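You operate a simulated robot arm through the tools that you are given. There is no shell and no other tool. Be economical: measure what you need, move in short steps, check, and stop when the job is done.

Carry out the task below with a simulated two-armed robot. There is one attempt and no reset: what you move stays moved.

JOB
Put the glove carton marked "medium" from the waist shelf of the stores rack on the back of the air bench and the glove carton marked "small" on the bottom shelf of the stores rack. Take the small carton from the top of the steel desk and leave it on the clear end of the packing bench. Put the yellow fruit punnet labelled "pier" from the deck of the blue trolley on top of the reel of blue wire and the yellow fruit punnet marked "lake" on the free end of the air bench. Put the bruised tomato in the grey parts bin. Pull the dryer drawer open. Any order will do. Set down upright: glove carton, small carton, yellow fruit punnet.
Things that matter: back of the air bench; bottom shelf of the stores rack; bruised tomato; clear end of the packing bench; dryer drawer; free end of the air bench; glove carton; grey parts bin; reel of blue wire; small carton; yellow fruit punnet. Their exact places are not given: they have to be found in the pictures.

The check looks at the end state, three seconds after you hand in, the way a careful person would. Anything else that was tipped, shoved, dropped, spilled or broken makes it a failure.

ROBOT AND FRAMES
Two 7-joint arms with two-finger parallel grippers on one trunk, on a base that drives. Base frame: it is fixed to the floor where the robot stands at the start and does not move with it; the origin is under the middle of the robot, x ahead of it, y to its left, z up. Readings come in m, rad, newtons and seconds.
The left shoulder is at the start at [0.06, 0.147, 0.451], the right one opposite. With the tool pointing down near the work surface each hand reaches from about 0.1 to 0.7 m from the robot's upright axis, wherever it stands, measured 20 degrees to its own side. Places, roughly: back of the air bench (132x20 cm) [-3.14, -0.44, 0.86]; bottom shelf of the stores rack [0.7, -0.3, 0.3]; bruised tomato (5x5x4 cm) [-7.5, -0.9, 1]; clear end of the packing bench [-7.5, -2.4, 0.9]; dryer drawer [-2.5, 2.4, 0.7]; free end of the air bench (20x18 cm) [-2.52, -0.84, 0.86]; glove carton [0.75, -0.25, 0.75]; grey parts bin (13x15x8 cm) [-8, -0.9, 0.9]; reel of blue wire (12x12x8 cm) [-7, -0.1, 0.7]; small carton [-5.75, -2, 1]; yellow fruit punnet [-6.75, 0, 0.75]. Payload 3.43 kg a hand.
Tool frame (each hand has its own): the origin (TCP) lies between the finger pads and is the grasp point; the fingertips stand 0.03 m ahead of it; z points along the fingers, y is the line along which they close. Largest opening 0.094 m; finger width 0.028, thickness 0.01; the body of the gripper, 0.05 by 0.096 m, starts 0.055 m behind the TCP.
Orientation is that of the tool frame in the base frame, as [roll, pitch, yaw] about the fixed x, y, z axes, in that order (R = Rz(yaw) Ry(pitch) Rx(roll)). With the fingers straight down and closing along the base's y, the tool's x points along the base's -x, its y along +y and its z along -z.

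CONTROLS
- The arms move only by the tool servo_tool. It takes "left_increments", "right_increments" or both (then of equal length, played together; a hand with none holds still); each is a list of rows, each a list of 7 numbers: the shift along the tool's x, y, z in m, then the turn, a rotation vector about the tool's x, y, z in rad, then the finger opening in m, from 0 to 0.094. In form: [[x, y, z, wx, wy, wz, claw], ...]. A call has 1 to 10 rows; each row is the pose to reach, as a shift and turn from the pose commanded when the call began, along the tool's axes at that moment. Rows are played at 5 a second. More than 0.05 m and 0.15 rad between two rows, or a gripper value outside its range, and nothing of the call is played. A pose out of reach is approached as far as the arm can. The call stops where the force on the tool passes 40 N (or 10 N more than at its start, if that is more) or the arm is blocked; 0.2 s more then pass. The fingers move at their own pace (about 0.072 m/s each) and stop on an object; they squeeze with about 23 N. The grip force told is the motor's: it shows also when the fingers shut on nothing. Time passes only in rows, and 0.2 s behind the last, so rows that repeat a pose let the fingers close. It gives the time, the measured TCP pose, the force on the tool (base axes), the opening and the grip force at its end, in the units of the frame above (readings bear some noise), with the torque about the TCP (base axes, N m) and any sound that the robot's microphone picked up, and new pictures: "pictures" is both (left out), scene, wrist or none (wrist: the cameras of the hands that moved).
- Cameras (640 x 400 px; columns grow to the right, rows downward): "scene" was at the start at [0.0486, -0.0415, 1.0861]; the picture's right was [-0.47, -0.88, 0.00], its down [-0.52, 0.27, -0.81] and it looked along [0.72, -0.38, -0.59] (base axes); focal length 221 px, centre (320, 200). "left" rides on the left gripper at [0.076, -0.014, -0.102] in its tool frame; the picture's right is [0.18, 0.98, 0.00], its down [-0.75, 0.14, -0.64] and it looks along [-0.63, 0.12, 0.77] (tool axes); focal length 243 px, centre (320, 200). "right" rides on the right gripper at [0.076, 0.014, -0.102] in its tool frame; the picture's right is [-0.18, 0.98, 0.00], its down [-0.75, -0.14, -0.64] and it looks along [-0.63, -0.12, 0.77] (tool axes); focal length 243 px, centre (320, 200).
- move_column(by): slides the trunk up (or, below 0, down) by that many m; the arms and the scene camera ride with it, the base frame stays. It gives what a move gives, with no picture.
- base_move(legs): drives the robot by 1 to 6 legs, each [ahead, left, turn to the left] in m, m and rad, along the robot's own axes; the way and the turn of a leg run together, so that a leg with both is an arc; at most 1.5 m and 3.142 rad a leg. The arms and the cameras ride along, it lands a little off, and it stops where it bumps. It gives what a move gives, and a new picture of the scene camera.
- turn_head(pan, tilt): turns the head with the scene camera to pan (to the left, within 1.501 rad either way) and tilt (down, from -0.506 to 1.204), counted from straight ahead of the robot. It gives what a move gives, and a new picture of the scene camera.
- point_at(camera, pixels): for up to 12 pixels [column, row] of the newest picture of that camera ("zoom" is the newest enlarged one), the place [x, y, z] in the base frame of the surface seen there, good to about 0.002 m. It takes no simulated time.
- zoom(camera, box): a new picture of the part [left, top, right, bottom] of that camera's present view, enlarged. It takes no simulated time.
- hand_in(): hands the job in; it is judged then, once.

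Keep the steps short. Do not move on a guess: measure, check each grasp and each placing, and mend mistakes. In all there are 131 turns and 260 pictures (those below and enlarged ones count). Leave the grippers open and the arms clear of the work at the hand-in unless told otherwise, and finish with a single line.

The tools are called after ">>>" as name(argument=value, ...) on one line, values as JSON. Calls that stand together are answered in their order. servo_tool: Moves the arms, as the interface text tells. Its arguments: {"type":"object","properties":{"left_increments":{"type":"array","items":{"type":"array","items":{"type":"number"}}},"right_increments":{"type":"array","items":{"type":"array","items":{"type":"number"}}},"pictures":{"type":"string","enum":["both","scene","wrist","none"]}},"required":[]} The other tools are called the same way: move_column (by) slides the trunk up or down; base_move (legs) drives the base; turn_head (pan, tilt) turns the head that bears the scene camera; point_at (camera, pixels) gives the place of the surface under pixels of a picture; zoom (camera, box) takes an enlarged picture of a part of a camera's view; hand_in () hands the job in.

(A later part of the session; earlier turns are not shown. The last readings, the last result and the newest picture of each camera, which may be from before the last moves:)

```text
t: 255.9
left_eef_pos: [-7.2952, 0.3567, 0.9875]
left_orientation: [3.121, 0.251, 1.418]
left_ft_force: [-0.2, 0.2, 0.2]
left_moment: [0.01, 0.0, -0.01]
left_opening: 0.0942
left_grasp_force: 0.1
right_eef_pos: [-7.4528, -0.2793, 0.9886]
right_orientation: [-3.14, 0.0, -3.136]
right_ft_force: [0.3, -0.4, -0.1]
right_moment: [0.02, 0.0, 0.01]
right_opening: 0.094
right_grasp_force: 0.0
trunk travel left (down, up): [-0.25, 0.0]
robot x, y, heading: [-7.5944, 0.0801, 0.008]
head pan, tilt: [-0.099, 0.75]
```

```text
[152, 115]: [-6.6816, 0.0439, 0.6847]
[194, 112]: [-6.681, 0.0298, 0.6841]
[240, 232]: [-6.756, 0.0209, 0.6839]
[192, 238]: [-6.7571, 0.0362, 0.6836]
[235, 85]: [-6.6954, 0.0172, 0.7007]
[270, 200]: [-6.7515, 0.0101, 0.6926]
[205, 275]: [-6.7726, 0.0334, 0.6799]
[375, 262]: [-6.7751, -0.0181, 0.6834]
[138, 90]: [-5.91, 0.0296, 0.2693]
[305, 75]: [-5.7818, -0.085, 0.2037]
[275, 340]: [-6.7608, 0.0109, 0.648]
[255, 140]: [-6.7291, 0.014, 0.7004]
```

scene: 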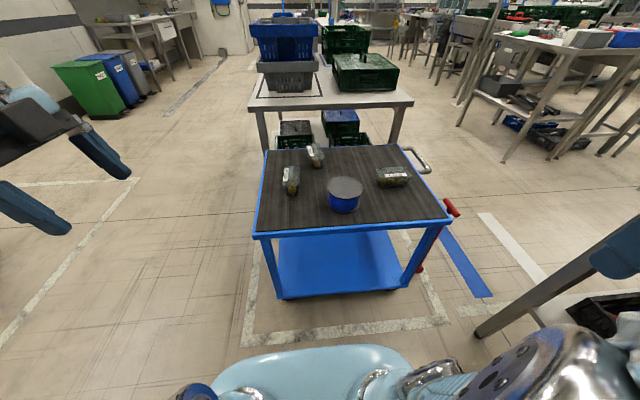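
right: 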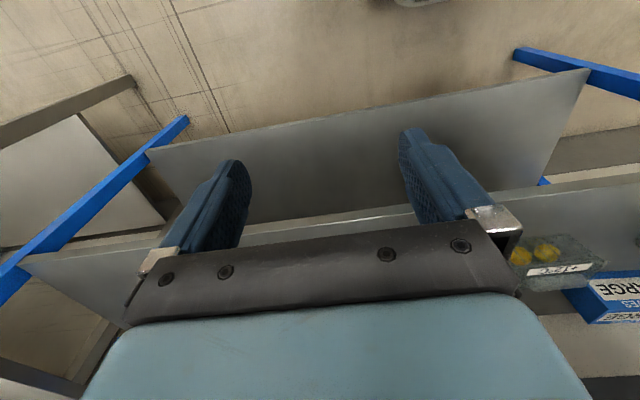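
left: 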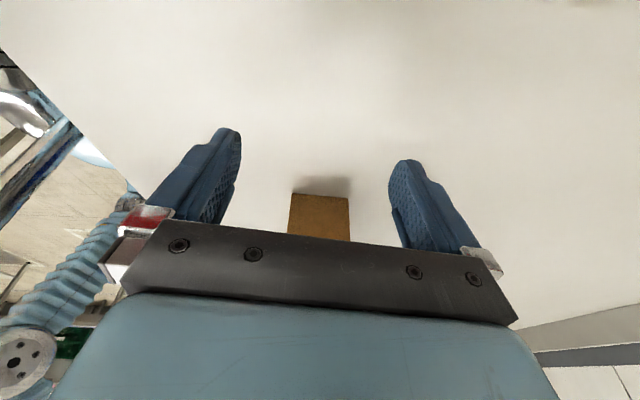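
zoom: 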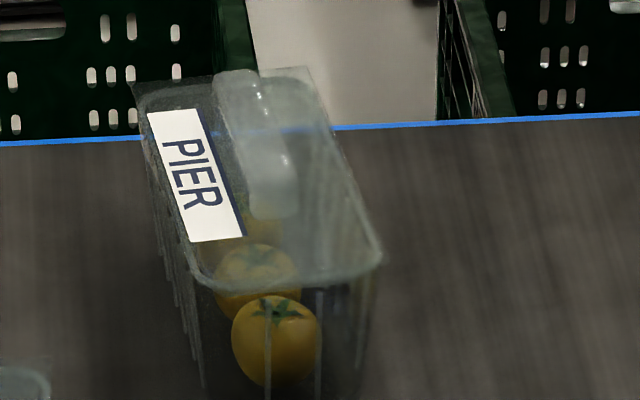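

PIER: centre (−6.716,0.014), long axis ≈ +x with yaw 0.11, lid z 0.68, ridge 0.70, width ≈0.062. Reel: centre (−6.98,−0.068), top 0.693. I drive nearer and lean the right hand (0.4).

>>> base_move(legs=[[0.19, 0.03, -0.008]])

>>> servo_tool(right_increments=[[0, 0, 0, -0.0055, -0.1, -0.0275, 0.094], [0, 0, 0, -0.011, -0.2, -0.055, 0.094], [0, 0, 0, -0.0165, -0.3, -0.0825, 0.094], [0, 0, 0, -0.022, -0.4, -0.11, 0.094]], pictures="both")

```text
t: 257.5
left_eef_pos: [-7.1021, 0.3846, 0.987]
left_orientation: [3.122, 0.251, 1.41]
left_ft_force: [-0.2, -0.7, -0.2]
left_moment: [-0.02, 0.02, 0.02]
left_opening: 0.0938
left_grasp_force: 0.1
right_eef_pos: [-7.2643, -0.2491, 0.9889]
right_orientation: [-3.141, 0.002, 3.139]
right_ft_force: [0.2, 0.0, 0.6]
right_moment: [-0.02, -0.02, 0.0]
right_opening: 0.0942
right_grasp_force: 0.1
trunk travel left (down, up): [-0.25, 0.0]
robot x, y, heading: [-7.4022, 0.1106, -0.003]
head pan, tilt: [-0.099, 0.75]
```

scene: 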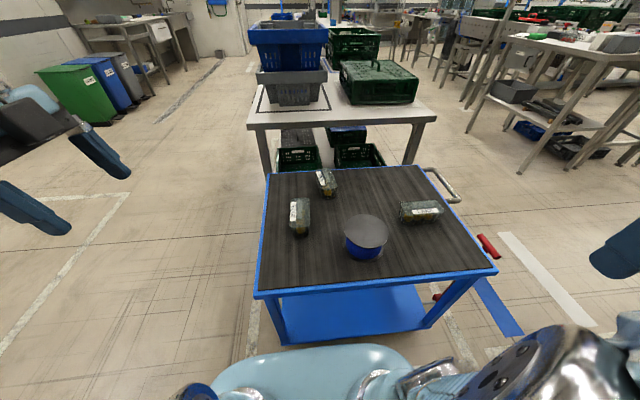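

```text
t: 258.5
left_eef_pos: [-7.1029, 0.3844, 0.9862]
left_orientation: [3.123, 0.252, 1.411]
left_ft_force: [-0.4, 0.1, 0.1]
left_moment: [-0.01, 0.03, 0.0]
left_opening: 0.0941
left_grasp_force: 0.1
right_eef_pos: [-7.2641, -0.2495, 0.9881]
right_orientation: [-3.139, 0.402, -3.032]
right_ft_force: [0.0, -0.1, 0.2]
right_moment: [0.02, 0.0, 0.0]
right_opening: 0.0941
right_grasp_force: 0.1
trunk travel left (down, up): [-0.25, 0.0]
robot x, y, heading: [-7.4029, 0.1043, 0.003]
head pan, tilt: [-0.099, 0.75]
```

scene: 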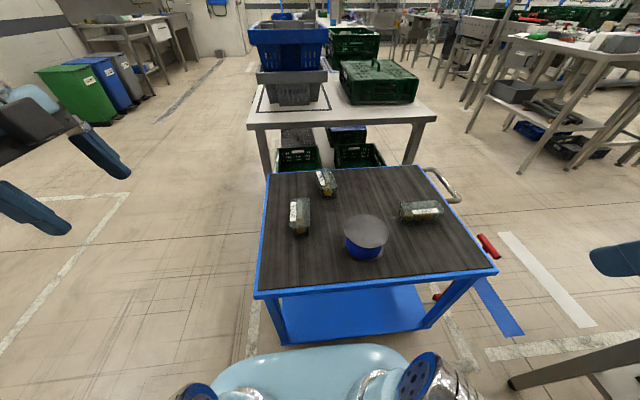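
right: 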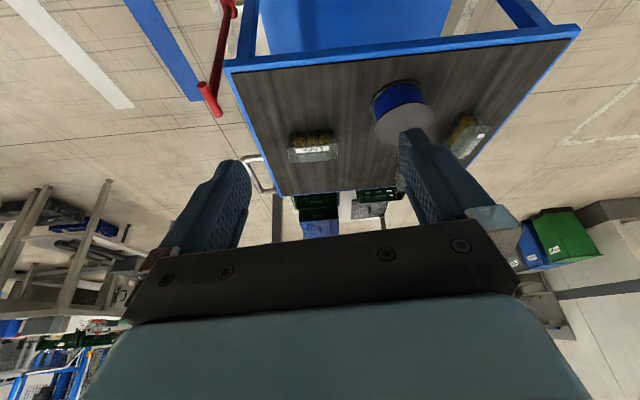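

Move the right hand over the deck (two calls) to the pre-grasp point above PIER.

>>> servo_tool(right_increments=[[-0.0348, 0.0198, 0.0277, 0, 0, 0, 0.094], [-0.0696, 0.0396, 0.0555, 0, 0, 0, 0.094], [-0.1045, 0.0594, 0.0832, 0, 0, 0, 0.094], [-0.1393, 0.0792, 0.111, 0, 0, 0, 0.094], [-0.1741, 0.099, 0.1387, 0, 0, 0, 0.094], [-0.2089, 0.1188, 0.1665, 0, 0, 0, 0.094], [-0.2438, 0.1386, 0.1942, 0, 0, 0, 0.094], [-0.2786, 0.1584, 0.222, 0, 0, 0, 0.094], [-0.3134, 0.1782, 0.2497, 0, 0, 0, 0.094]], pictures="none")

>>> servo_tool(right_increments=[[-0.0177, 0.0046, 0.0374, 0, 0, 0, 0.094], [-0.0354, 0.0093, 0.0749, 0, 0, 0, 0.094], [-0.0531, 0.0139, 0.1123, 0, 0, 0, 0.094], [-0.0708, 0.0186, 0.1498, 0, 0, 0, 0.094], [-0.0885, 0.0232, 0.1872, 0, 0, 0, 0.094]], pictures="both")

```text
t: 260.5
left_eef_pos: [-7.1019, 0.3847, 0.9862]
left_orientation: [3.122, 0.251, 1.409]
left_ft_force: [-0.4, -0.3, 0.2]
left_moment: [0.01, -0.04, 0.01]
left_opening: 0.0939
left_grasp_force: 0.0
right_eef_pos: [-6.8977, -0.0298, 0.8774]
right_orientation: [-3.14, 0.404, -3.032]
right_ft_force: [-0.7, -0.8, -0.1]
right_moment: [0.0, -0.01, 0.01]
right_opening: 0.094
right_grasp_force: 0.0
trunk travel left (down, up): [-0.25, 0.0]
robot x, y, heading: [-7.4046, 0.1098, -0.005]
head pan, tilt: [-0.099, 0.75]
```

```text
t: 261.7
left_eef_pos: [-7.1024, 0.3856, 0.9866]
left_orientation: [3.122, 0.251, 1.41]
left_ft_force: [0.2, 1.1, 0.1]
left_moment: [0.02, 0.0, 0.01]
left_opening: 0.094
left_grasp_force: 0.1
right_eef_pos: [-6.7509, 0.0129, 0.7423]
right_orientation: [-3.14, 0.402, -3.031]
right_ft_force: [0.0, -0.7, 0.6]
right_moment: [0.0, -0.04, -0.03]
right_opening: 0.0939
right_grasp_force: 0.2
trunk travel left (down, up): [-0.25, 0.0]
robot x, y, heading: [-7.4049, 0.1073, -0.001]
head pan, tilt: [-0.099, 0.75]
```

scene: 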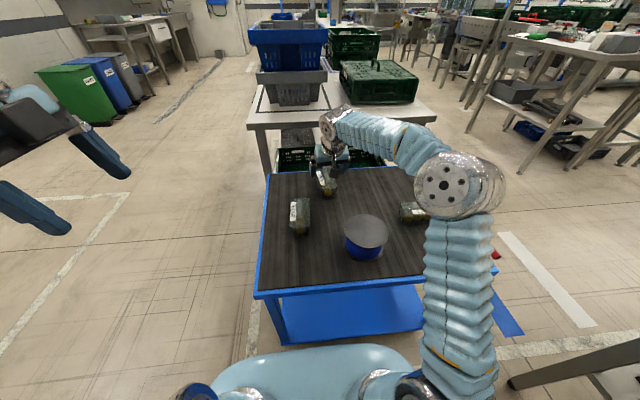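
right: 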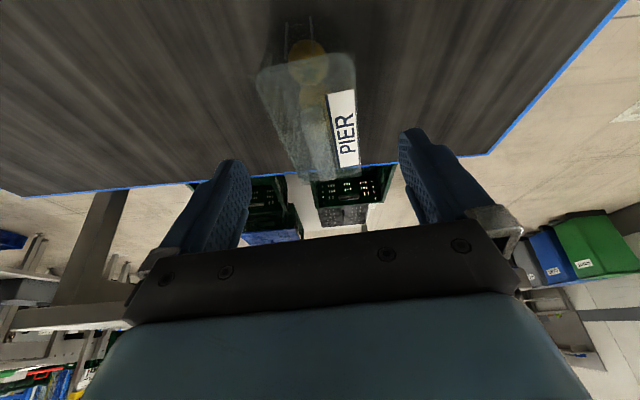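

Aligned over PIER. Advance 0.08 m and close.

>>> servo_tool(right_increments=[[0, -0.0025, 0.03, 0, 0, 0, 0.094], [0, -0.0025, 0.06, 0, 0, 0, 0.094], [0, -0.0025, 0.08, 0, 0, 0, 0.094], [0, -0.0025, 0.08, 0, 0, 0, 0.07], [0, -0.0025, 0.08, 0, 0, 0, 0.05], [0, -0.0025, 0.08, 0, 0, 0, 0.05], [0, -0.0025, 0.08, 0, 0, 0, 0.05]], pictures="both")

```text
t: 263.3
left_eef_pos: [-7.1019, 0.3855, 0.9862]
left_orientation: [3.123, 0.251, 1.412]
left_ft_force: [-0.2, -0.2, -0.4]
left_moment: [0.02, -0.01, 0.01]
left_opening: 0.094
left_grasp_force: 0.1
right_eef_pos: [-6.7169, 0.0125, 0.6705]
right_orientation: [-3.14, 0.4, -3.031]
right_ft_force: [1.2, 1.1, 1.4]
right_moment: [-0.02, -0.14, 0.03]
right_opening: 0.0636
right_grasp_force: 23.0
trunk travel left (down, up): [-0.25, 0.0]
robot x, y, heading: [-7.4024, 0.1067, -0.003]
head pan, tilt: [-0.099, 0.75]
```

scene: 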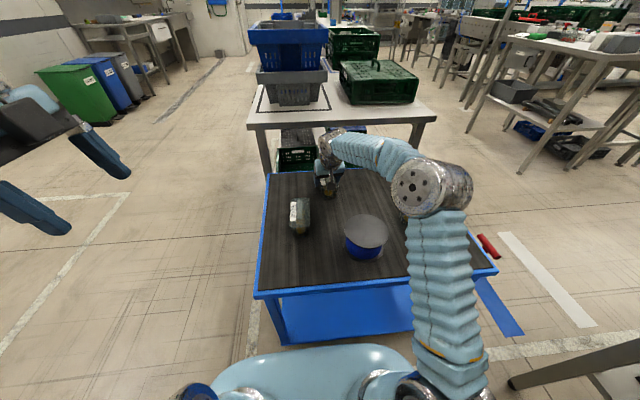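
right: 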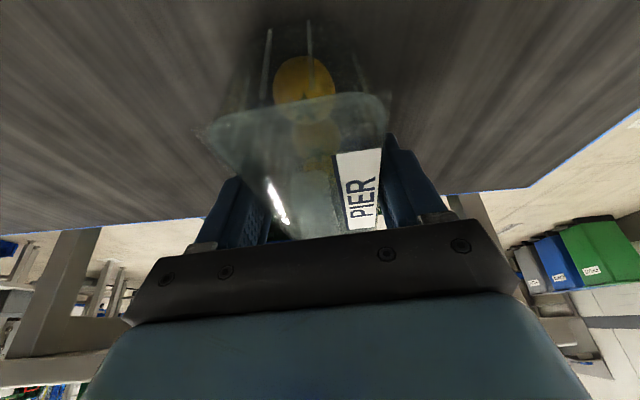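

Gripped (0.0636 m). Lift 0.12 m and carry above the reel.

>>> servo_tool(right_increments=[[-0.0156, 0, -0.0368, 0, 0, 0, 0.05], [-0.0311, 0, -0.0737, 0, 0, 0, 0.05], [-0.0467, 0, -0.1105, 0, 0, 0, 0.05], [-0.0052, -0.0085, -0.128, 0, 0, 0, 0.05], [0.0363, -0.017, -0.1455, 0, 0, 0, 0.05], [0.0778, -0.0256, -0.163, 0, 0, 0, 0.05], [0.1192, -0.0341, -0.1806, 0, 0, 0, 0.05], [0.1607, -0.0426, -0.1981, 0, 0, 0, 0.05], [0.2022, -0.0511, -0.2156, 0, 0, 0, 0.05], [0.2022, -0.0511, -0.2156, 0, 0, 0, 0.05]], pictures="both")

```text
t: 265.5
left_eef_pos: [-7.1029, 0.3846, 0.9865]
left_orientation: [3.121, 0.251, 1.411]
left_ft_force: [-0.2, 0.0, 0.4]
left_moment: [-0.02, -0.01, -0.01]
left_opening: 0.094
left_grasp_force: 0.1
right_eef_pos: [-6.981, -0.0708, 0.7875]
right_orientation: [-3.14, 0.402, -3.033]
right_ft_force: [0.1, -0.5, -1.9]
right_moment: [-0.02, -0.01, 0.01]
right_opening: 0.0637
right_grasp_force: 23.7
trunk travel left (down, up): [-0.25, 0.0]
robot x, y, heading: [-7.4009, 0.1111, 0.001]
head pan, tilt: [-0.099, 0.75]
```

scene: 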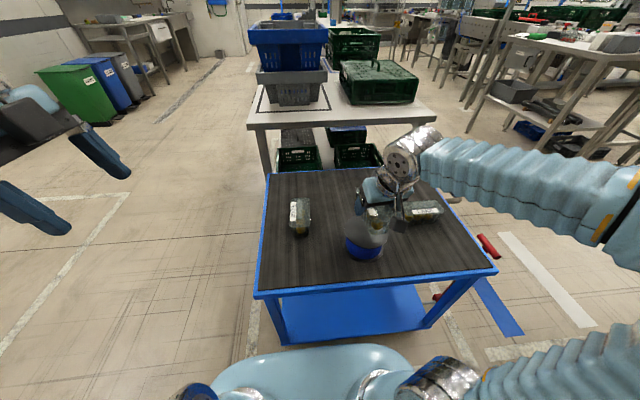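
right: 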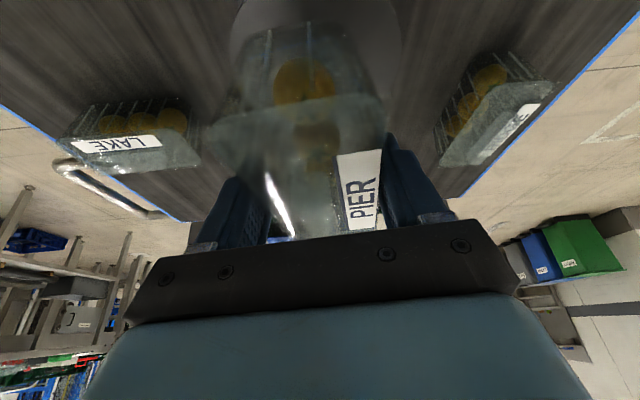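

Over the reel. Lower 0.044 m gently.

>>> servo_tool(right_increments=[[0.0078, 0.002, 0.0184, 0, 0, 0, 0.05], [0.0148, 0.002, 0.035, 0, 0, 0, 0.05], [0.0167, 0.002, 0.0396, 0, 0, 0, 0.05], [0.0167, 0.002, 0.0396, 0, 0, 0, 0.05]], pictures="none")

>>> zoom(camera="scene", box=[320, 170, 432, 270])

```text
t: 266.5
left_eef_pos: [-7.1021, 0.3852, 0.9882]
left_orientation: [3.121, 0.252, 1.41]
left_ft_force: [0.0, -0.1, 0.5]
left_moment: [-0.02, 0.0, -0.03]
left_opening: 0.094
left_grasp_force: 0.0
right_eef_pos: [-6.9808, -0.0688, 0.7448]
right_orientation: [-3.139, 0.4, -3.032]
right_ft_force: [0.2, -0.3, -1.2]
right_moment: [-0.03, 0.01, 0.0]
right_opening: 0.0637
right_grasp_force: 23.2
trunk travel left (down, up): [-0.25, 0.0]
robot x, y, heading: [-7.4014, 0.1126, -0.002]
head pan, tilt: [-0.099, 0.75]
```

```text
4.00 times, centred on (376, 220) of scene
```

zoom: 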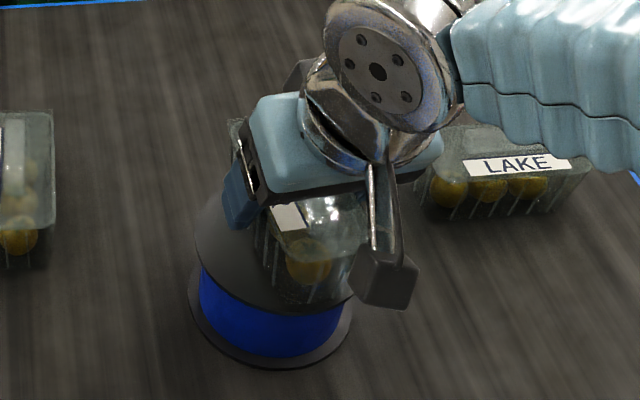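

Check alignment on the reel with measured points.

>>> point_at(camera="zoom", pixels=[[200, 240], [250, 300], [275, 308], [225, 285], [230, 200], [310, 270], [300, 300], [345, 295], [200, 290], [350, 320]])

```text
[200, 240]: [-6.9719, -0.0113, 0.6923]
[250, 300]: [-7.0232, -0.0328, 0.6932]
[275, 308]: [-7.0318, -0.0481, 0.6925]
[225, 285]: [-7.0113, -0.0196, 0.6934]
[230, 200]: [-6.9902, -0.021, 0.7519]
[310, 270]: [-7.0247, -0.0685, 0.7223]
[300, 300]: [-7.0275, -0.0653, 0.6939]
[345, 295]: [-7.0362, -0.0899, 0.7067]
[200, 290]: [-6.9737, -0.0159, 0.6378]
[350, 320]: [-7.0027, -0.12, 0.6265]
```

Alignment is right (disc centre fits). Lower 3 mm, open and withdraw.

>>> servo_tool(right_increments=[[0.0011, 0, 0.0026, 0, 0, 0, 0.05], [0.0011, 0, 0.0026, 0, 0, 0, 0.075], [0.0011, 0, 0.0026, 0, 0, 0, 0.094], [0.0011, 0, 0.0026, 0, 0, 0, 0.094], [0, 0, -0.03, 0, 0, 0, 0.094], [0, 0, -0.07, 0, 0, 0, 0.094], [0, 0, -0.11, 0, 0, 0, 0.094]], pictures="both")

```text
t: 268.1
left_eef_pos: [-7.1027, 0.3854, 0.9861]
left_orientation: [3.122, 0.252, 1.411]
left_ft_force: [0.1, -0.4, 0.3]
left_moment: [-0.03, 0.01, -0.01]
left_opening: 0.0939
left_grasp_force: 0.1
right_eef_pos: [-7.025, -0.0726, 0.847]
right_orientation: [-3.14, 0.401, -3.032]
right_ft_force: [-0.3, -0.3, 1.2]
right_moment: [-0.01, 0.02, -0.01]
right_opening: 0.094
right_grasp_force: 0.0
trunk travel left (down, up): [-0.25, 0.0]
robot x, y, heading: [-7.4023, 0.1085, -0.003]
head pan, tilt: [-0.099, 0.75]
```

scene: 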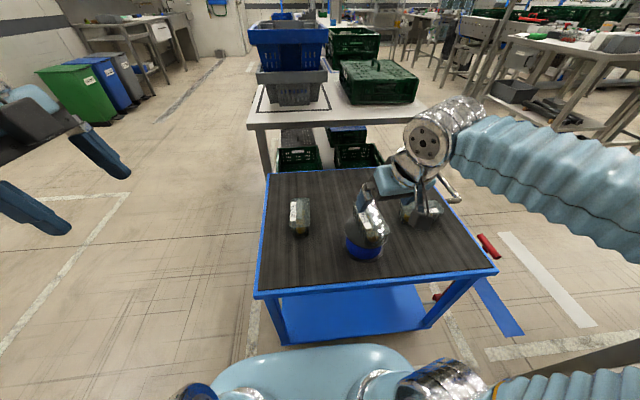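
right: 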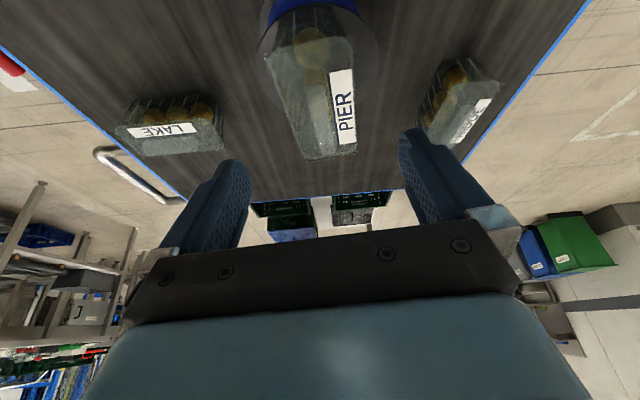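

PIER stands on the reel. For the tomato I want the camera on the upper side of the hand, so I back off and test turning the right hand about its own axis.

>>> base_move(legs=[[-0.3, 0.1, 0]])

>>> servo_tool(right_increments=[[0, 0, -0.01, 0, 0, 0.148, 0.094], [0, 0, -0.02, 0, 0, 0.296, 0.094], [0, 0, -0.03, 0, 0, 0.444, 0.094], [0, 0, -0.04, 0, 0, 0.592, 0.094], [0, 0, -0.05, 0, 0, 0.74, 0.094], [0, 0, -0.06, 0, 0, 0.888, 0.094], [0, 0, -0.07, 0, 0, 1.036, 0.094], [0, 0, -0.08, 0, 0, 1.184, 0.094], [0, 0, -0.09, 0, 0, 1.332, 0.094], [0, 0, -0.1, 0, 0, 1.48, 0.094]], pictures="none")

>>> servo_tool(right_increments=[[0, 0, 0, 0, 0, 0.148, 0.094], [0, 0, 0, 0, 0, 0.296, 0.094], [0, 0, 0, 0, 0, 0.444, 0.094], [0, 0, 0, 0, 0, 0.592, 0.094], [0, 0, 0, 0, 0, 0.74, 0.094], [0, 0, 0, 0, 0, 0.888, 0.094], [0, 0, 0, 0, 0, 1.036, 0.094], [0, 0, 0, 0, 0, 1.184, 0.094], [0, 0, 0, 0, 0, 1.332, 0.094], [0, 0, 0, 0, 0, 1.48, 0.094]], pictures="scene")

```text
t: 270.2
left_eef_pos: [-7.3995, 0.4828, 0.9866]
left_orientation: [3.123, 0.251, 1.406]
left_ft_force: [0.0, 0.7, -0.2]
left_moment: [-0.01, 0.05, 0.0]
left_opening: 0.0943
left_grasp_force: 0.1
right_eef_pos: [-7.3241, 0.0253, 0.8467]
right_orientation: [-3.141, 0.402, -3.038]
right_ft_force: [0.4, -0.4, -0.7]
right_moment: [-0.01, 0.0, 0.0]
right_opening: 0.0939
right_grasp_force: 0.1
trunk travel left (down, up): [-0.25, 0.0]
robot x, y, heading: [-7.7019, 0.2111, -0.006]
head pan, tilt: [-0.099, 0.75]
```

scene: 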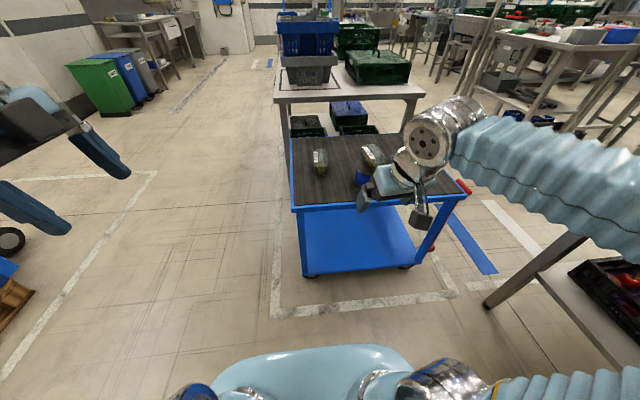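

```text
t: 272.4
left_eef_pos: [-7.4003, 0.4834, 0.9861]
left_orientation: [3.123, 0.25, 1.407]
left_ft_force: [-0.4, 0.3, 0.8]
left_moment: [0.0, -0.01, 0.01]
left_opening: 0.0937
left_grasp_force: 0.1
right_eef_pos: [-7.3623, 0.0221, 0.9385]
right_orientation: [2.744, 0.034, 1.756]
right_ft_force: [0.1, -0.7, -0.5]
right_moment: [-0.04, 0.01, -0.01]
right_opening: 0.0942
right_grasp_force: 0.1
trunk travel left (down, up): [-0.25, 0.0]
robot x, y, heading: [-7.7005, 0.2064, -0.008]
head pan, tilt: [-0.099, 0.75]
```

```text
t: 274.6
left_eef_pos: [-7.3979, 0.4828, 0.9857]
left_orientation: [3.122, 0.25, 1.404]
left_ft_force: [0.3, -0.7, 0.0]
left_moment: [0.02, 0.03, 0.03]
left_opening: 0.0941
left_grasp_force: 0.0
right_eef_pos: [-7.3622, 0.021, 0.9398]
right_orientation: [3.067, -0.393, 0.3]
right_ft_force: [-0.8, 0.3, 0.5]
right_moment: [-0.01, 0.02, -0.02]
right_opening: 0.0939
right_grasp_force: 0.0
trunk travel left (down, up): [-0.25, 0.0]
robot x, y, heading: [-7.7011, 0.208, -0.011]
head pan, tilt: [-0.099, 0.75]
```

scene: 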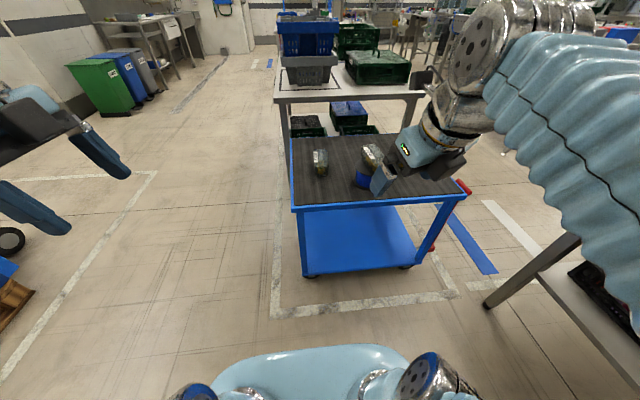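

The flip works (2.96 rad turned); the camera now looks down from above the hand. Finish the turn and drive round to the packing bench front.

>>> servo_tool(right_increments=[[0, 0, 0, 0, 0, 0.09, 0.094], [0, 0, 0, 0, 0, 0.18, 0.094]], pictures="none")

>>> base_move(legs=[[0, 0.65, 0.01], [1.5, 0, 0], [1.5, 0, 0], [0, -1.45, 0], [0, -0.45, 0], [0, 0, 3.141]])

>>> base_move(legs=[[1.3, 0, 0], [0.75, 0, 0]])

>>> turn_head(pan=0.0, tilt=0.5)

```text
t: 275.2
left_eef_pos: [-7.3986, 0.4818, 0.9872]
left_orientation: [3.122, 0.25, 1.406]
left_ft_force: [-0.4, 0.5, 0.5]
left_moment: [-0.02, -0.01, 0.0]
left_opening: 0.0938
left_grasp_force: 0.0
right_eef_pos: [-7.363, 0.0215, 0.9389]
right_orientation: [3.139, -0.401, 0.105]
right_ft_force: [-0.1, -1.5, 0.4]
right_moment: [0.01, 0.01, 0.02]
right_opening: 0.094
right_grasp_force: 0.0
trunk travel left (down, up): [-0.25, 0.0]
robot x, y, heading: [-7.701, 0.2097, -0.004]
head pan, tilt: [-0.099, 0.75]
```

```text
t: 309.4
left_eef_pos: [-4.9659, -1.2855, 0.9864]
left_orientation: [3.122, 0.253, -1.732]
left_ft_force: [0.0, 0.3, 0.4]
left_moment: [0.01, 0.0, -0.01]
left_opening: 0.094
left_grasp_force: 0.1
right_eef_pos: [-5.0041, -0.8238, 0.9395]
right_orientation: [3.139, -0.4, -3.034]
right_ft_force: [-0.1, 0.2, -0.1]
right_moment: [-0.06, 0.02, -0.01]
right_opening: 0.0941
right_grasp_force: 0.3
trunk travel left (down, up): [-0.25, 0.0]
robot x, y, heading: [-4.6657, -1.0106, 3.136]
head pan, tilt: [-0.099, 0.75]
```

scene: 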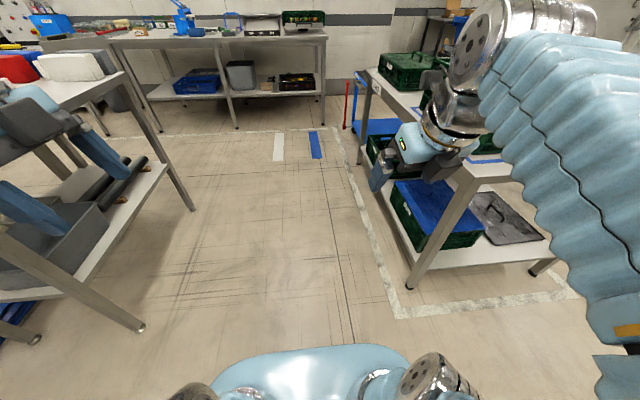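

```text
t: 319.7
left_eef_pos: [-7.0308, -1.2934, 0.9866]
left_orientation: [3.121, 0.253, -1.725]
left_ft_force: [-0.1, 0.1, 0.3]
left_moment: [0.0, -0.02, 0.02]
left_opening: 0.0941
left_grasp_force: 0.2
right_eef_pos: [-7.0726, -0.8328, 0.9395]
right_orientation: [3.139, -0.401, -3.024]
right_ft_force: [-0.6, 0.6, -0.4]
right_moment: [0.01, 0.02, -0.01]
right_opening: 0.0939
right_grasp_force: 0.0
trunk travel left (down, up): [-0.25, 0.0]
robot x, y, heading: [-6.7327, -1.0132, -3.137]
head pan, tilt: [-0.099, 0.75]
```

scene: 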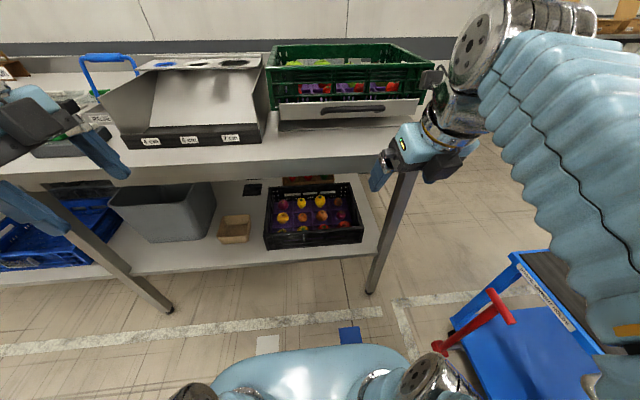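

```text
t: 320.5
left_eef_pos: [-7.0296, -1.2936, 0.986]
left_orientation: [3.123, 0.252, -1.726]
left_ft_force: [0.0, 0.2, 0.6]
left_moment: [0.0, -0.04, 0.01]
left_opening: 0.0941
left_grasp_force: 0.2
right_eef_pos: [-7.0729, -0.8306, 0.9399]
right_orientation: [3.141, -0.401, -3.025]
right_ft_force: [0.7, -0.5, 0.4]
right_moment: [0.02, 0.05, -0.01]
right_opening: 0.0938
right_grasp_force: 0.0
trunk travel left (down, up): [-0.25, 0.0]
robot x, y, heading: [-6.7335, -1.016, -3.139]
head pan, tilt: [0.0, 0.499]
```

scene: 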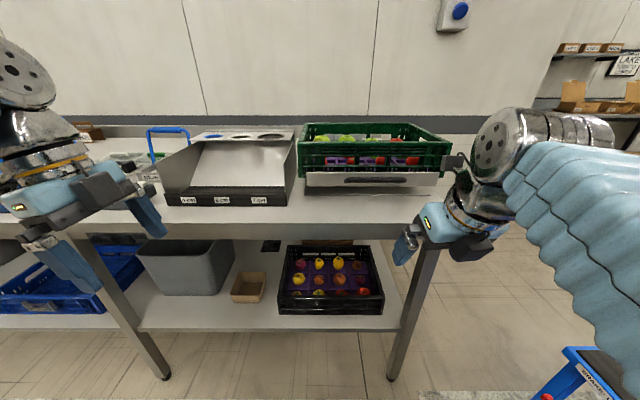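

At the bench front. Lean the flipped right hand to 50°, straighten its yaw and raise it to z≈1.11, y −0.918.

>>> servo_tool(right_increments=[[0.0151, -0.0175, -0.0305, -0.0142, 0.0946, 0.0193, 0.094], [0.0302, -0.035, -0.061, -0.0283, 0.1892, 0.0387, 0.094], [0.0453, -0.0524, -0.0916, -0.0425, 0.2838, 0.058, 0.094], [0.0604, -0.0699, -0.1221, -0.0566, 0.3784, 0.0774, 0.094], [0.0755, -0.0874, -0.1526, -0.0708, 0.473, 0.0967, 0.094]], pictures="none")

>>> base_move(legs=[[0.17, 0.0, 0]])

>>> zoom(camera="right", box=[0, 0, 640, 400])

```text
t: 321.7
left_eef_pos: [-7.0314, -1.292, 0.9875]
left_orientation: [3.123, 0.25, -1.727]
left_ft_force: [0.4, 0.0, 0.6]
left_moment: [0.0, 0.0, -0.04]
left_opening: 0.094
left_grasp_force: 0.0
right_eef_pos: [-7.0711, -0.916, 1.1102]
right_orientation: [-3.08, -0.864, 3.133]
right_ft_force: [0.6, -1.0, -0.6]
right_moment: [0.03, -0.07, 0.01]
right_opening: 0.0939
right_grasp_force: 0.1
trunk travel left (down, up): [-0.25, 0.0]
robot x, y, heading: [-6.7311, -1.013, -3.14]
head pan, tilt: [0.0, 0.499]
```

```text
t: 323.1
left_eef_pos: [-7.2045, -1.2938, 0.9867]
left_orientation: [3.12, 0.251, -1.725]
left_ft_force: [0.0, 0.5, 0.6]
left_moment: [0.01, 0.02, 0.0]
left_opening: 0.094
left_grasp_force: 0.0
right_eef_pos: [-7.2456, -0.9157, 1.1134]
right_orientation: [-3.088, -0.87, 3.137]
right_ft_force: [0.7, -0.9, 0.2]
right_moment: [-0.02, 0.01, -0.02]
right_opening: 0.0942
right_grasp_force: 0.0
trunk travel left (down, up): [-0.25, 0.0]
robot x, y, heading: [-6.905, -1.0135, -3.143]
head pan, tilt: [0.0, 0.499]
```

scene: 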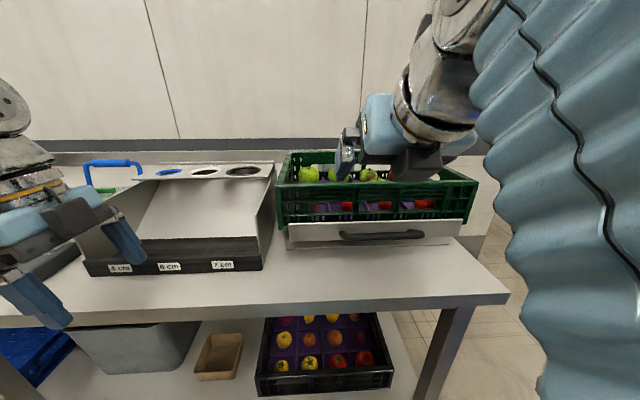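

```text
1.00 times, centred on (320, 200) of right (not enlarged: the box is as wide or as high as the picture)
```

zoom: 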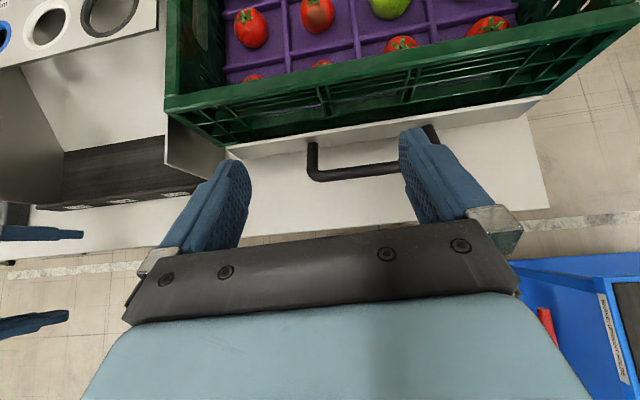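

The overhead view shows the tomato with the brown spot at (317,12). Move forward to the pre-point for a better look.

>>> servo_tool(right_increments=[[0.0306, -0.001, 0.037, 0, 0, 0, 0.094], [0.0612, -0.002, 0.074, 0, 0, 0, 0.094], [0.0612, -0.002, 0.074, 0, 0, 0, 0.094]], pictures="wrist")

```text
t: 323.9
left_eef_pos: [-7.206, -1.2938, 0.9878]
left_orientation: [3.121, 0.252, -1.725]
left_ft_force: [0.0, 0.5, 0.0]
left_moment: [-0.01, -0.04, 0.01]
left_opening: 0.0937
left_grasp_force: 0.1
right_eef_pos: [-7.3427, -0.9208, 1.1096]
right_orientation: [-3.086, -0.871, 3.137]
right_ft_force: [-0.7, 0.7, -1.1]
right_moment: [0.0, -0.03, 0.01]
right_opening: 0.0942
right_grasp_force: 0.1
trunk travel left (down, up): [-0.25, 0.0]
robot x, y, heading: [-6.9057, -1.0173, -3.139]
head pan, tilt: [0.0, 0.499]
```

right: 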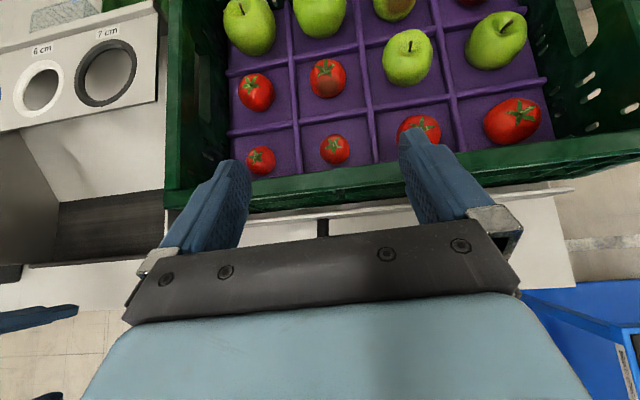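

The bruised tomato is clearly at (327,78). Measure it and its surroundings.

>>> zoom(camera="right", box=[220, 0, 460, 150])

>>> point_at(camera="right", pixels=[[327, 72], [327, 80], [312, 78], [343, 78], [327, 60], [327, 96], [350, 100], [300, 90], [335, 145], [255, 92], [407, 65], [336, 200]])

```text
2.67 times, centred on (340, 75) of right
```

zoom: 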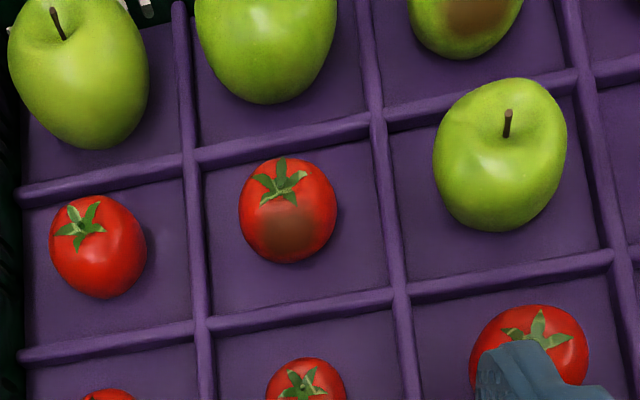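

```text
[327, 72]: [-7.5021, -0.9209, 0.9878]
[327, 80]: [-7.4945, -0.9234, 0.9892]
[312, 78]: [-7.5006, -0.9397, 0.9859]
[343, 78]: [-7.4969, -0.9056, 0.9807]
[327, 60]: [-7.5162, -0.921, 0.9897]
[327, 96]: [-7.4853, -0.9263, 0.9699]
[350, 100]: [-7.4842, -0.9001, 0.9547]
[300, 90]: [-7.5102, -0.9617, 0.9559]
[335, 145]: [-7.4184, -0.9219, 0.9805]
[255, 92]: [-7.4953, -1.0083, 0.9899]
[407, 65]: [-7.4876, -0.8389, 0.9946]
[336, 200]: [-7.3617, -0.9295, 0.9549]
```

Tomato centre (−7.504,−0.9225), top 0.990. I narrow the opening to 0.06, correct the small roll, and advance half way along the tool axis.

>>> servo_tool(right_increments=[[0, -0.001, 0.03, -0.03, 0, 0, 0.06], [0, -0.0015, 0.065, -0.055, 0, 0, 0.06], [0, -0.0017, 0.1, -0.055, 0, 0, 0.06], [0.0005, -0.0017, 0.135, -0.055, 0, 0, 0.06], [0.0005, -0.0017, 0.135, -0.055, 0, 0, 0.06]], pictures="both")

```text
t: 325.1
left_eef_pos: [-7.2043, -1.2941, 0.9862]
left_orientation: [3.121, 0.251, -1.725]
left_ft_force: [0.2, 0.3, -0.3]
left_moment: [0.02, 0.0, 0.02]
left_opening: 0.0942
left_grasp_force: 0.0
right_eef_pos: [-7.444, -0.93, 1.0246]
right_orientation: [3.14, -0.871, 3.135]
right_ft_force: [6.8, -1.1, 7.3]
right_moment: [0.11, -0.57, -0.19]
right_opening: 0.0598
right_grasp_force: 0.1
trunk travel left (down, up): [-0.25, 0.0]
robot x, y, heading: [-6.9049, -1.0161, -3.14]
head pan, tilt: [0.0, 0.499]
```

scene: 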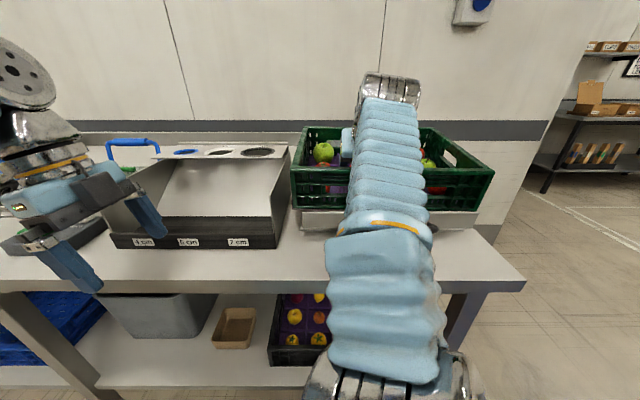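
right: 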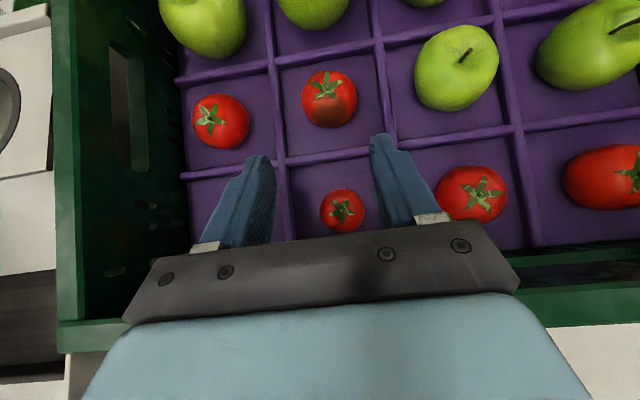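

A force shows (≈10 N): the wrist flange is touching the rim at this shallow angle. I retreat 0.04 along the axis and steepen the hand (lean 0.66).

>>> servo_tool(right_increments=[[0, 0.004, -0.02, 0, 0, 0, 0.06], [0.0007, 0.0075, -0.0386, 0, 0, 0, 0.06], [0.0007, 0.0075, -0.0386, 0, -0.105, 0, 0.06], [0.0007, 0.0075, -0.0386, 0, -0.211, 0, 0.06], [0.0007, 0.0075, -0.0386, 0, -0.211, 0, 0.06]], pictures="both")

```text
t: 326.4
left_eef_pos: [-7.2052, -1.294, 0.9873]
left_orientation: [3.123, 0.252, -1.726]
left_ft_force: [-0.3, 1.1, -0.2]
left_moment: [-0.01, -0.02, 0.01]
left_opening: 0.094
left_grasp_force: 0.0
right_eef_pos: [-7.4171, -0.9231, 1.0506]
right_orientation: [3.141, -0.656, 3.135]
right_ft_force: [-0.4, 0.0, -0.2]
right_moment: [-0.01, 0.01, 0.02]
right_opening: 0.0597
right_grasp_force: 0.1
trunk travel left (down, up): [-0.25, 0.0]
robot x, y, heading: [-6.9086, -1.0182, -3.138]
head pan, tilt: [0.0, 0.499]
```

scene: 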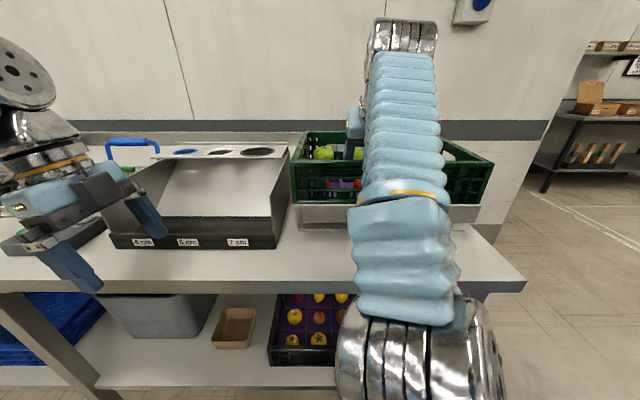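
right: 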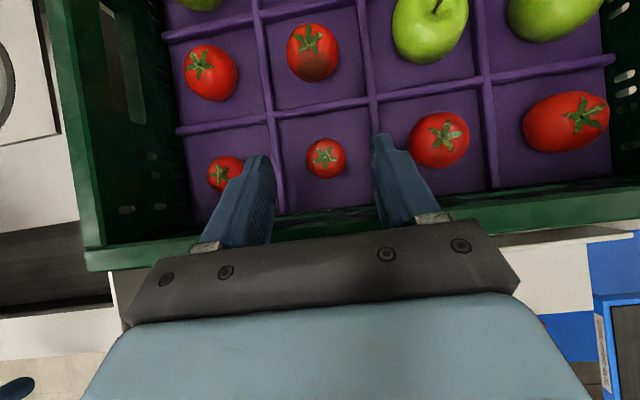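

Contact gone. Recheck the tomato's place (did the crate move?).

>>> point_at(camera="right", pixels=[[313, 40], [313, 52], [313, 65], [313, 80], [290, 52], [337, 52], [325, 157], [260, 260], [500, 220], [95, 180]])

```text
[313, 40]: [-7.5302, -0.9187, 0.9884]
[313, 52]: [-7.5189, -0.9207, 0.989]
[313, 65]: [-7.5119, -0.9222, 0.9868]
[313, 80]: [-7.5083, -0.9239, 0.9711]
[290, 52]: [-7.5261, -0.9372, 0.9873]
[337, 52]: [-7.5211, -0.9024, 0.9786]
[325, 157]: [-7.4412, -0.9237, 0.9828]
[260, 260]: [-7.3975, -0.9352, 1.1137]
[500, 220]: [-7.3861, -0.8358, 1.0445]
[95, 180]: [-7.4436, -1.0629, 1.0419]
```

The crate seems pushed ≈0.02 m in −x by that contact; I'll mend that afterwards. Tomato now at (−7.524,−0.9215). Lower the hand to it at the steeper angle.

>>> servo_tool(right_increments=[[0.013, 0.0005, 0.035, 0, 0, 0, 0.06], [0.026, 0.001, 0.07, 0, 0, 0, 0.06], [0.0335, 0.0016, 0.092, 0, 0, 0, 0.06], [0.0335, 0.0016, 0.092, 0, 0, 0, 0.06]], pictures="wrist")

```text
t: 327.1
left_eef_pos: [-7.2035, -1.2936, 0.9867]
left_orientation: [3.122, 0.252, -1.726]
left_ft_force: [-0.8, -0.3, -0.5]
left_moment: [-0.01, 0.01, -0.01]
left_opening: 0.094
left_grasp_force: 0.1
right_eef_pos: [-7.4854, -0.9208, 1.009]
right_orientation: [-3.14, -0.664, 3.136]
right_ft_force: [6.0, -2.2, 14.6]
right_moment: [0.02, -1.02, -0.14]
right_opening: 0.0603
right_grasp_force: 0.1
trunk travel left (down, up): [-0.25, 0.0]
robot x, y, heading: [-6.9084, -1.0158, -3.138]
head pan, tilt: [0.0, 0.499]
stopped in row 3 (right hand): the force on the tool passed its limit at 42 N (the readings are from after the stop); the commanded pose is now the measured one
```

right: 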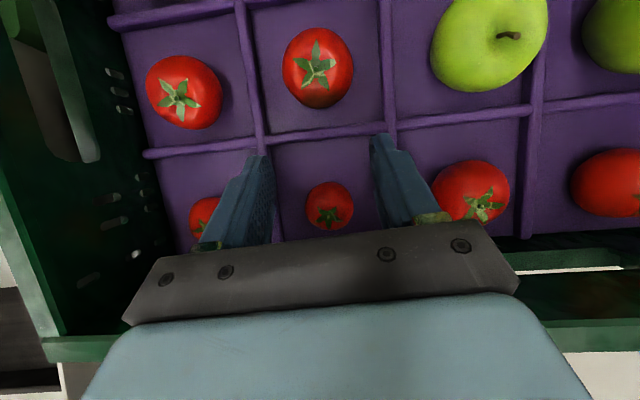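

The hand's hull touched the rim again (contact 0.085 m behind the TCP). I lift straight up 0.02 to free it and measure where the crate is now.

>>> servo_tool(right_increments=[[0.0061, 0, -0.0079, 0, 0, 0, 0.06], [0.0122, 0, -0.0159, 0, 0, 0, 0.06], [0.0122, 0, -0.0159, 0, 0, 0, 0.06]], pictures="wrist")

>>> point_at(camera="right", pixels=[[313, 50], [313, 60], [313, 75], [313, 90], [328, 195], [560, 240], [60, 340], [100, 230]])

```text
t: 327.9
left_eef_pos: [-7.2039, -1.2945, 0.9862]
left_orientation: [3.123, 0.252, -1.727]
left_ft_force: [0.0, 0.4, -0.6]
left_moment: [-0.01, 0.03, 0.01]
left_opening: 0.094
left_grasp_force: 0.1
right_eef_pos: [-7.4876, -0.9203, 1.0276]
right_orientation: [-3.14, -0.662, 3.137]
right_ft_force: [0.0, -0.8, -0.9]
right_moment: [0.0, -0.01, -0.01]
right_opening: 0.0598
right_grasp_force: 0.1
trunk travel left (down, up): [-0.25, 0.0]
robot x, y, heading: [-6.903, -1.0179, -3.138]
head pan, tilt: [0.0, 0.499]
```

right: 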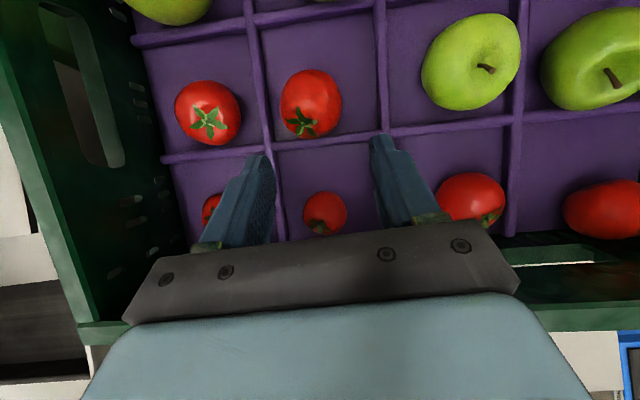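

```text
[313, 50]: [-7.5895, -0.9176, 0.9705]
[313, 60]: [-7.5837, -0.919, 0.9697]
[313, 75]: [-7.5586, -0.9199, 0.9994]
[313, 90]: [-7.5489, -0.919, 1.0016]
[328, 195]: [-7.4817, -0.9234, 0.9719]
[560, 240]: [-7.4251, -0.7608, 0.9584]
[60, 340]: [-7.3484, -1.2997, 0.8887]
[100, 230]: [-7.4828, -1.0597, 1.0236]
```

The fruit tops look tilted; check the crate and its stand in the scene view.

>>> zoom(camera="scene", box=[260, 90, 548, 270])

>>> point_at(camera="zoom", pixels=[[100, 100], [500, 190], [400, 190], [80, 190], [110, 290], [480, 260], [100, 250], [400, 85], [450, 265]])

```text
2.22 times, centred on (404, 180) of scene
```

zoom: 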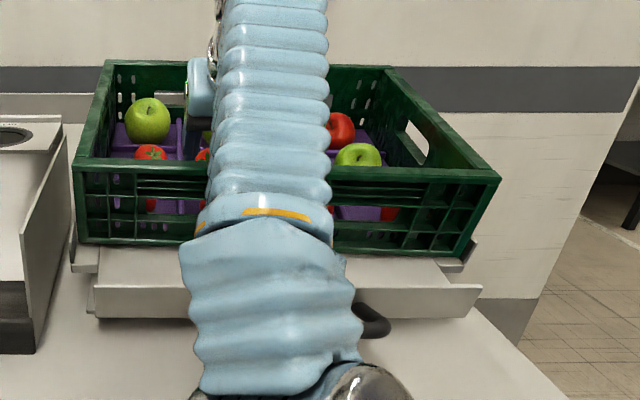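

```text
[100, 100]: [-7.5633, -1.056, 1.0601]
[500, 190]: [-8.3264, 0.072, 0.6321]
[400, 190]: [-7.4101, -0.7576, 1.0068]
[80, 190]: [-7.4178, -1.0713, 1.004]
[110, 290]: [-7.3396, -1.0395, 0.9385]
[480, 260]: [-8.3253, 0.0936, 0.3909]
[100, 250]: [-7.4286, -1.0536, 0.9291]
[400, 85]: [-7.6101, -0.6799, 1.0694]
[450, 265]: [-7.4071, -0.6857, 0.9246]
```

The crate has tilted and slid back on its stand. I'll take the tomato while the front rim is low, then restore the crate. Measure the tomato now.

>>> point_at(camera="right", pixels=[[313, 72], [313, 100], [313, 115], [313, 130], [286, 100], [338, 100], [270, 100], [375, 100], [325, 215], [310, 165], [225, 90], [450, 60]])

```text
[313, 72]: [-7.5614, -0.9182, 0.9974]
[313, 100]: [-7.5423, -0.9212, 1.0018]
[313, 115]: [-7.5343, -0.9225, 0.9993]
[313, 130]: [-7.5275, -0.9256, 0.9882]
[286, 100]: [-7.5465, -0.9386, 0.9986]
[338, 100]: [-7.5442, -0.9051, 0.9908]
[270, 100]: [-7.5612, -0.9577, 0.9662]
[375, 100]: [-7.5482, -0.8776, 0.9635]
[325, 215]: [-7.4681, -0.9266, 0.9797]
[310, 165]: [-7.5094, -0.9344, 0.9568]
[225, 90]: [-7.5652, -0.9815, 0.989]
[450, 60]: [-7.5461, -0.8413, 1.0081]
```

Tomato now centred (−7.545,−0.9215,0.983). Creep 0.022 m forward for reach.

>>> base_move(legs=[[0.022, 0, 0]])

>>> zoom(camera="right", box=[160, 40, 480, 240])

```text
t: 328.7
left_eef_pos: [-7.2275, -1.2936, 0.9867]
left_orientation: [3.122, 0.251, -1.728]
left_ft_force: [0.7, 1.0, 0.5]
left_moment: [0.01, -0.01, -0.02]
left_opening: 0.0939
left_grasp_force: 0.0
right_eef_pos: [-7.5094, -0.9192, 1.0271]
right_orientation: [3.141, -0.661, 3.135]
right_ft_force: [-0.8, 0.6, -0.2]
right_moment: [0.02, 0.01, 0.04]
right_opening: 0.06
right_grasp_force: 0.1
trunk travel left (down, up): [-0.25, 0.0]
robot x, y, heading: [-6.9297, -1.0181, -3.141]
head pan, tilt: [0.0, 0.499]
```

scene: 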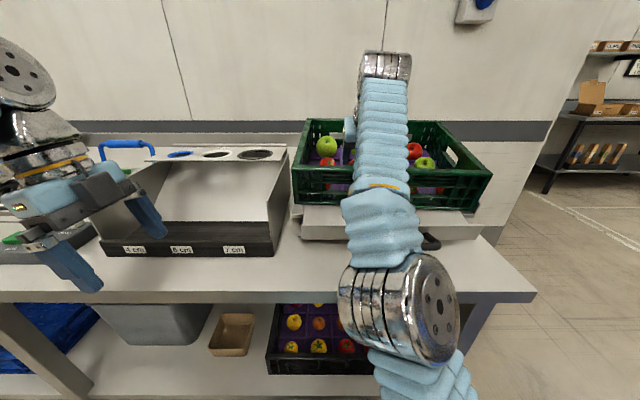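

```text
2.00 times, centred on (320, 140) of right
```

zoom: 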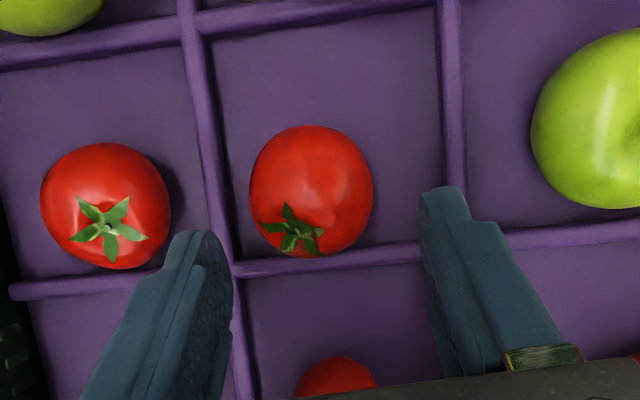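

Descend 0.036 m to the tomato and close.

>>> servo_tool(right_increments=[[0.0014, -0.0025, 0.018, 0, 0, 0, 0.06], [0.0028, -0.0025, 0.0356, 0, 0, 0, 0.06], [0.0028, -0.0025, 0.0356, 0, 0, 0, 0.045], [0.0028, -0.0025, 0.0356, 0, 0, 0, 0.034], [0.0028, -0.0025, 0.0356, 0, 0, 0, 0.034]], pictures="wrist")

```text
t: 329.9
left_eef_pos: [-7.2282, -1.2936, 0.9872]
left_orientation: [3.122, 0.253, -1.726]
left_ft_force: [0.2, -0.3, -0.4]
left_moment: [0.01, -0.04, 0.01]
left_opening: 0.094
left_grasp_force: 0.1
right_eef_pos: [-7.5325, -0.9235, 1.0]
right_orientation: [-3.141, -0.662, 3.135]
right_ft_force: [-1.3, -0.4, 0.3]
right_moment: [-0.01, -0.07, 0.06]
right_opening: 0.0419
right_grasp_force: 22.7
trunk travel left (down, up): [-0.25, 0.0]
robot x, y, heading: [-6.9238, -1.0146, -3.135]
head pan, tilt: [0.0, 0.499]
```

right: 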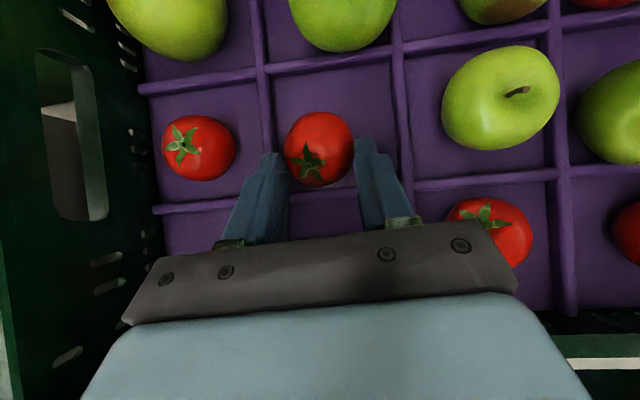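

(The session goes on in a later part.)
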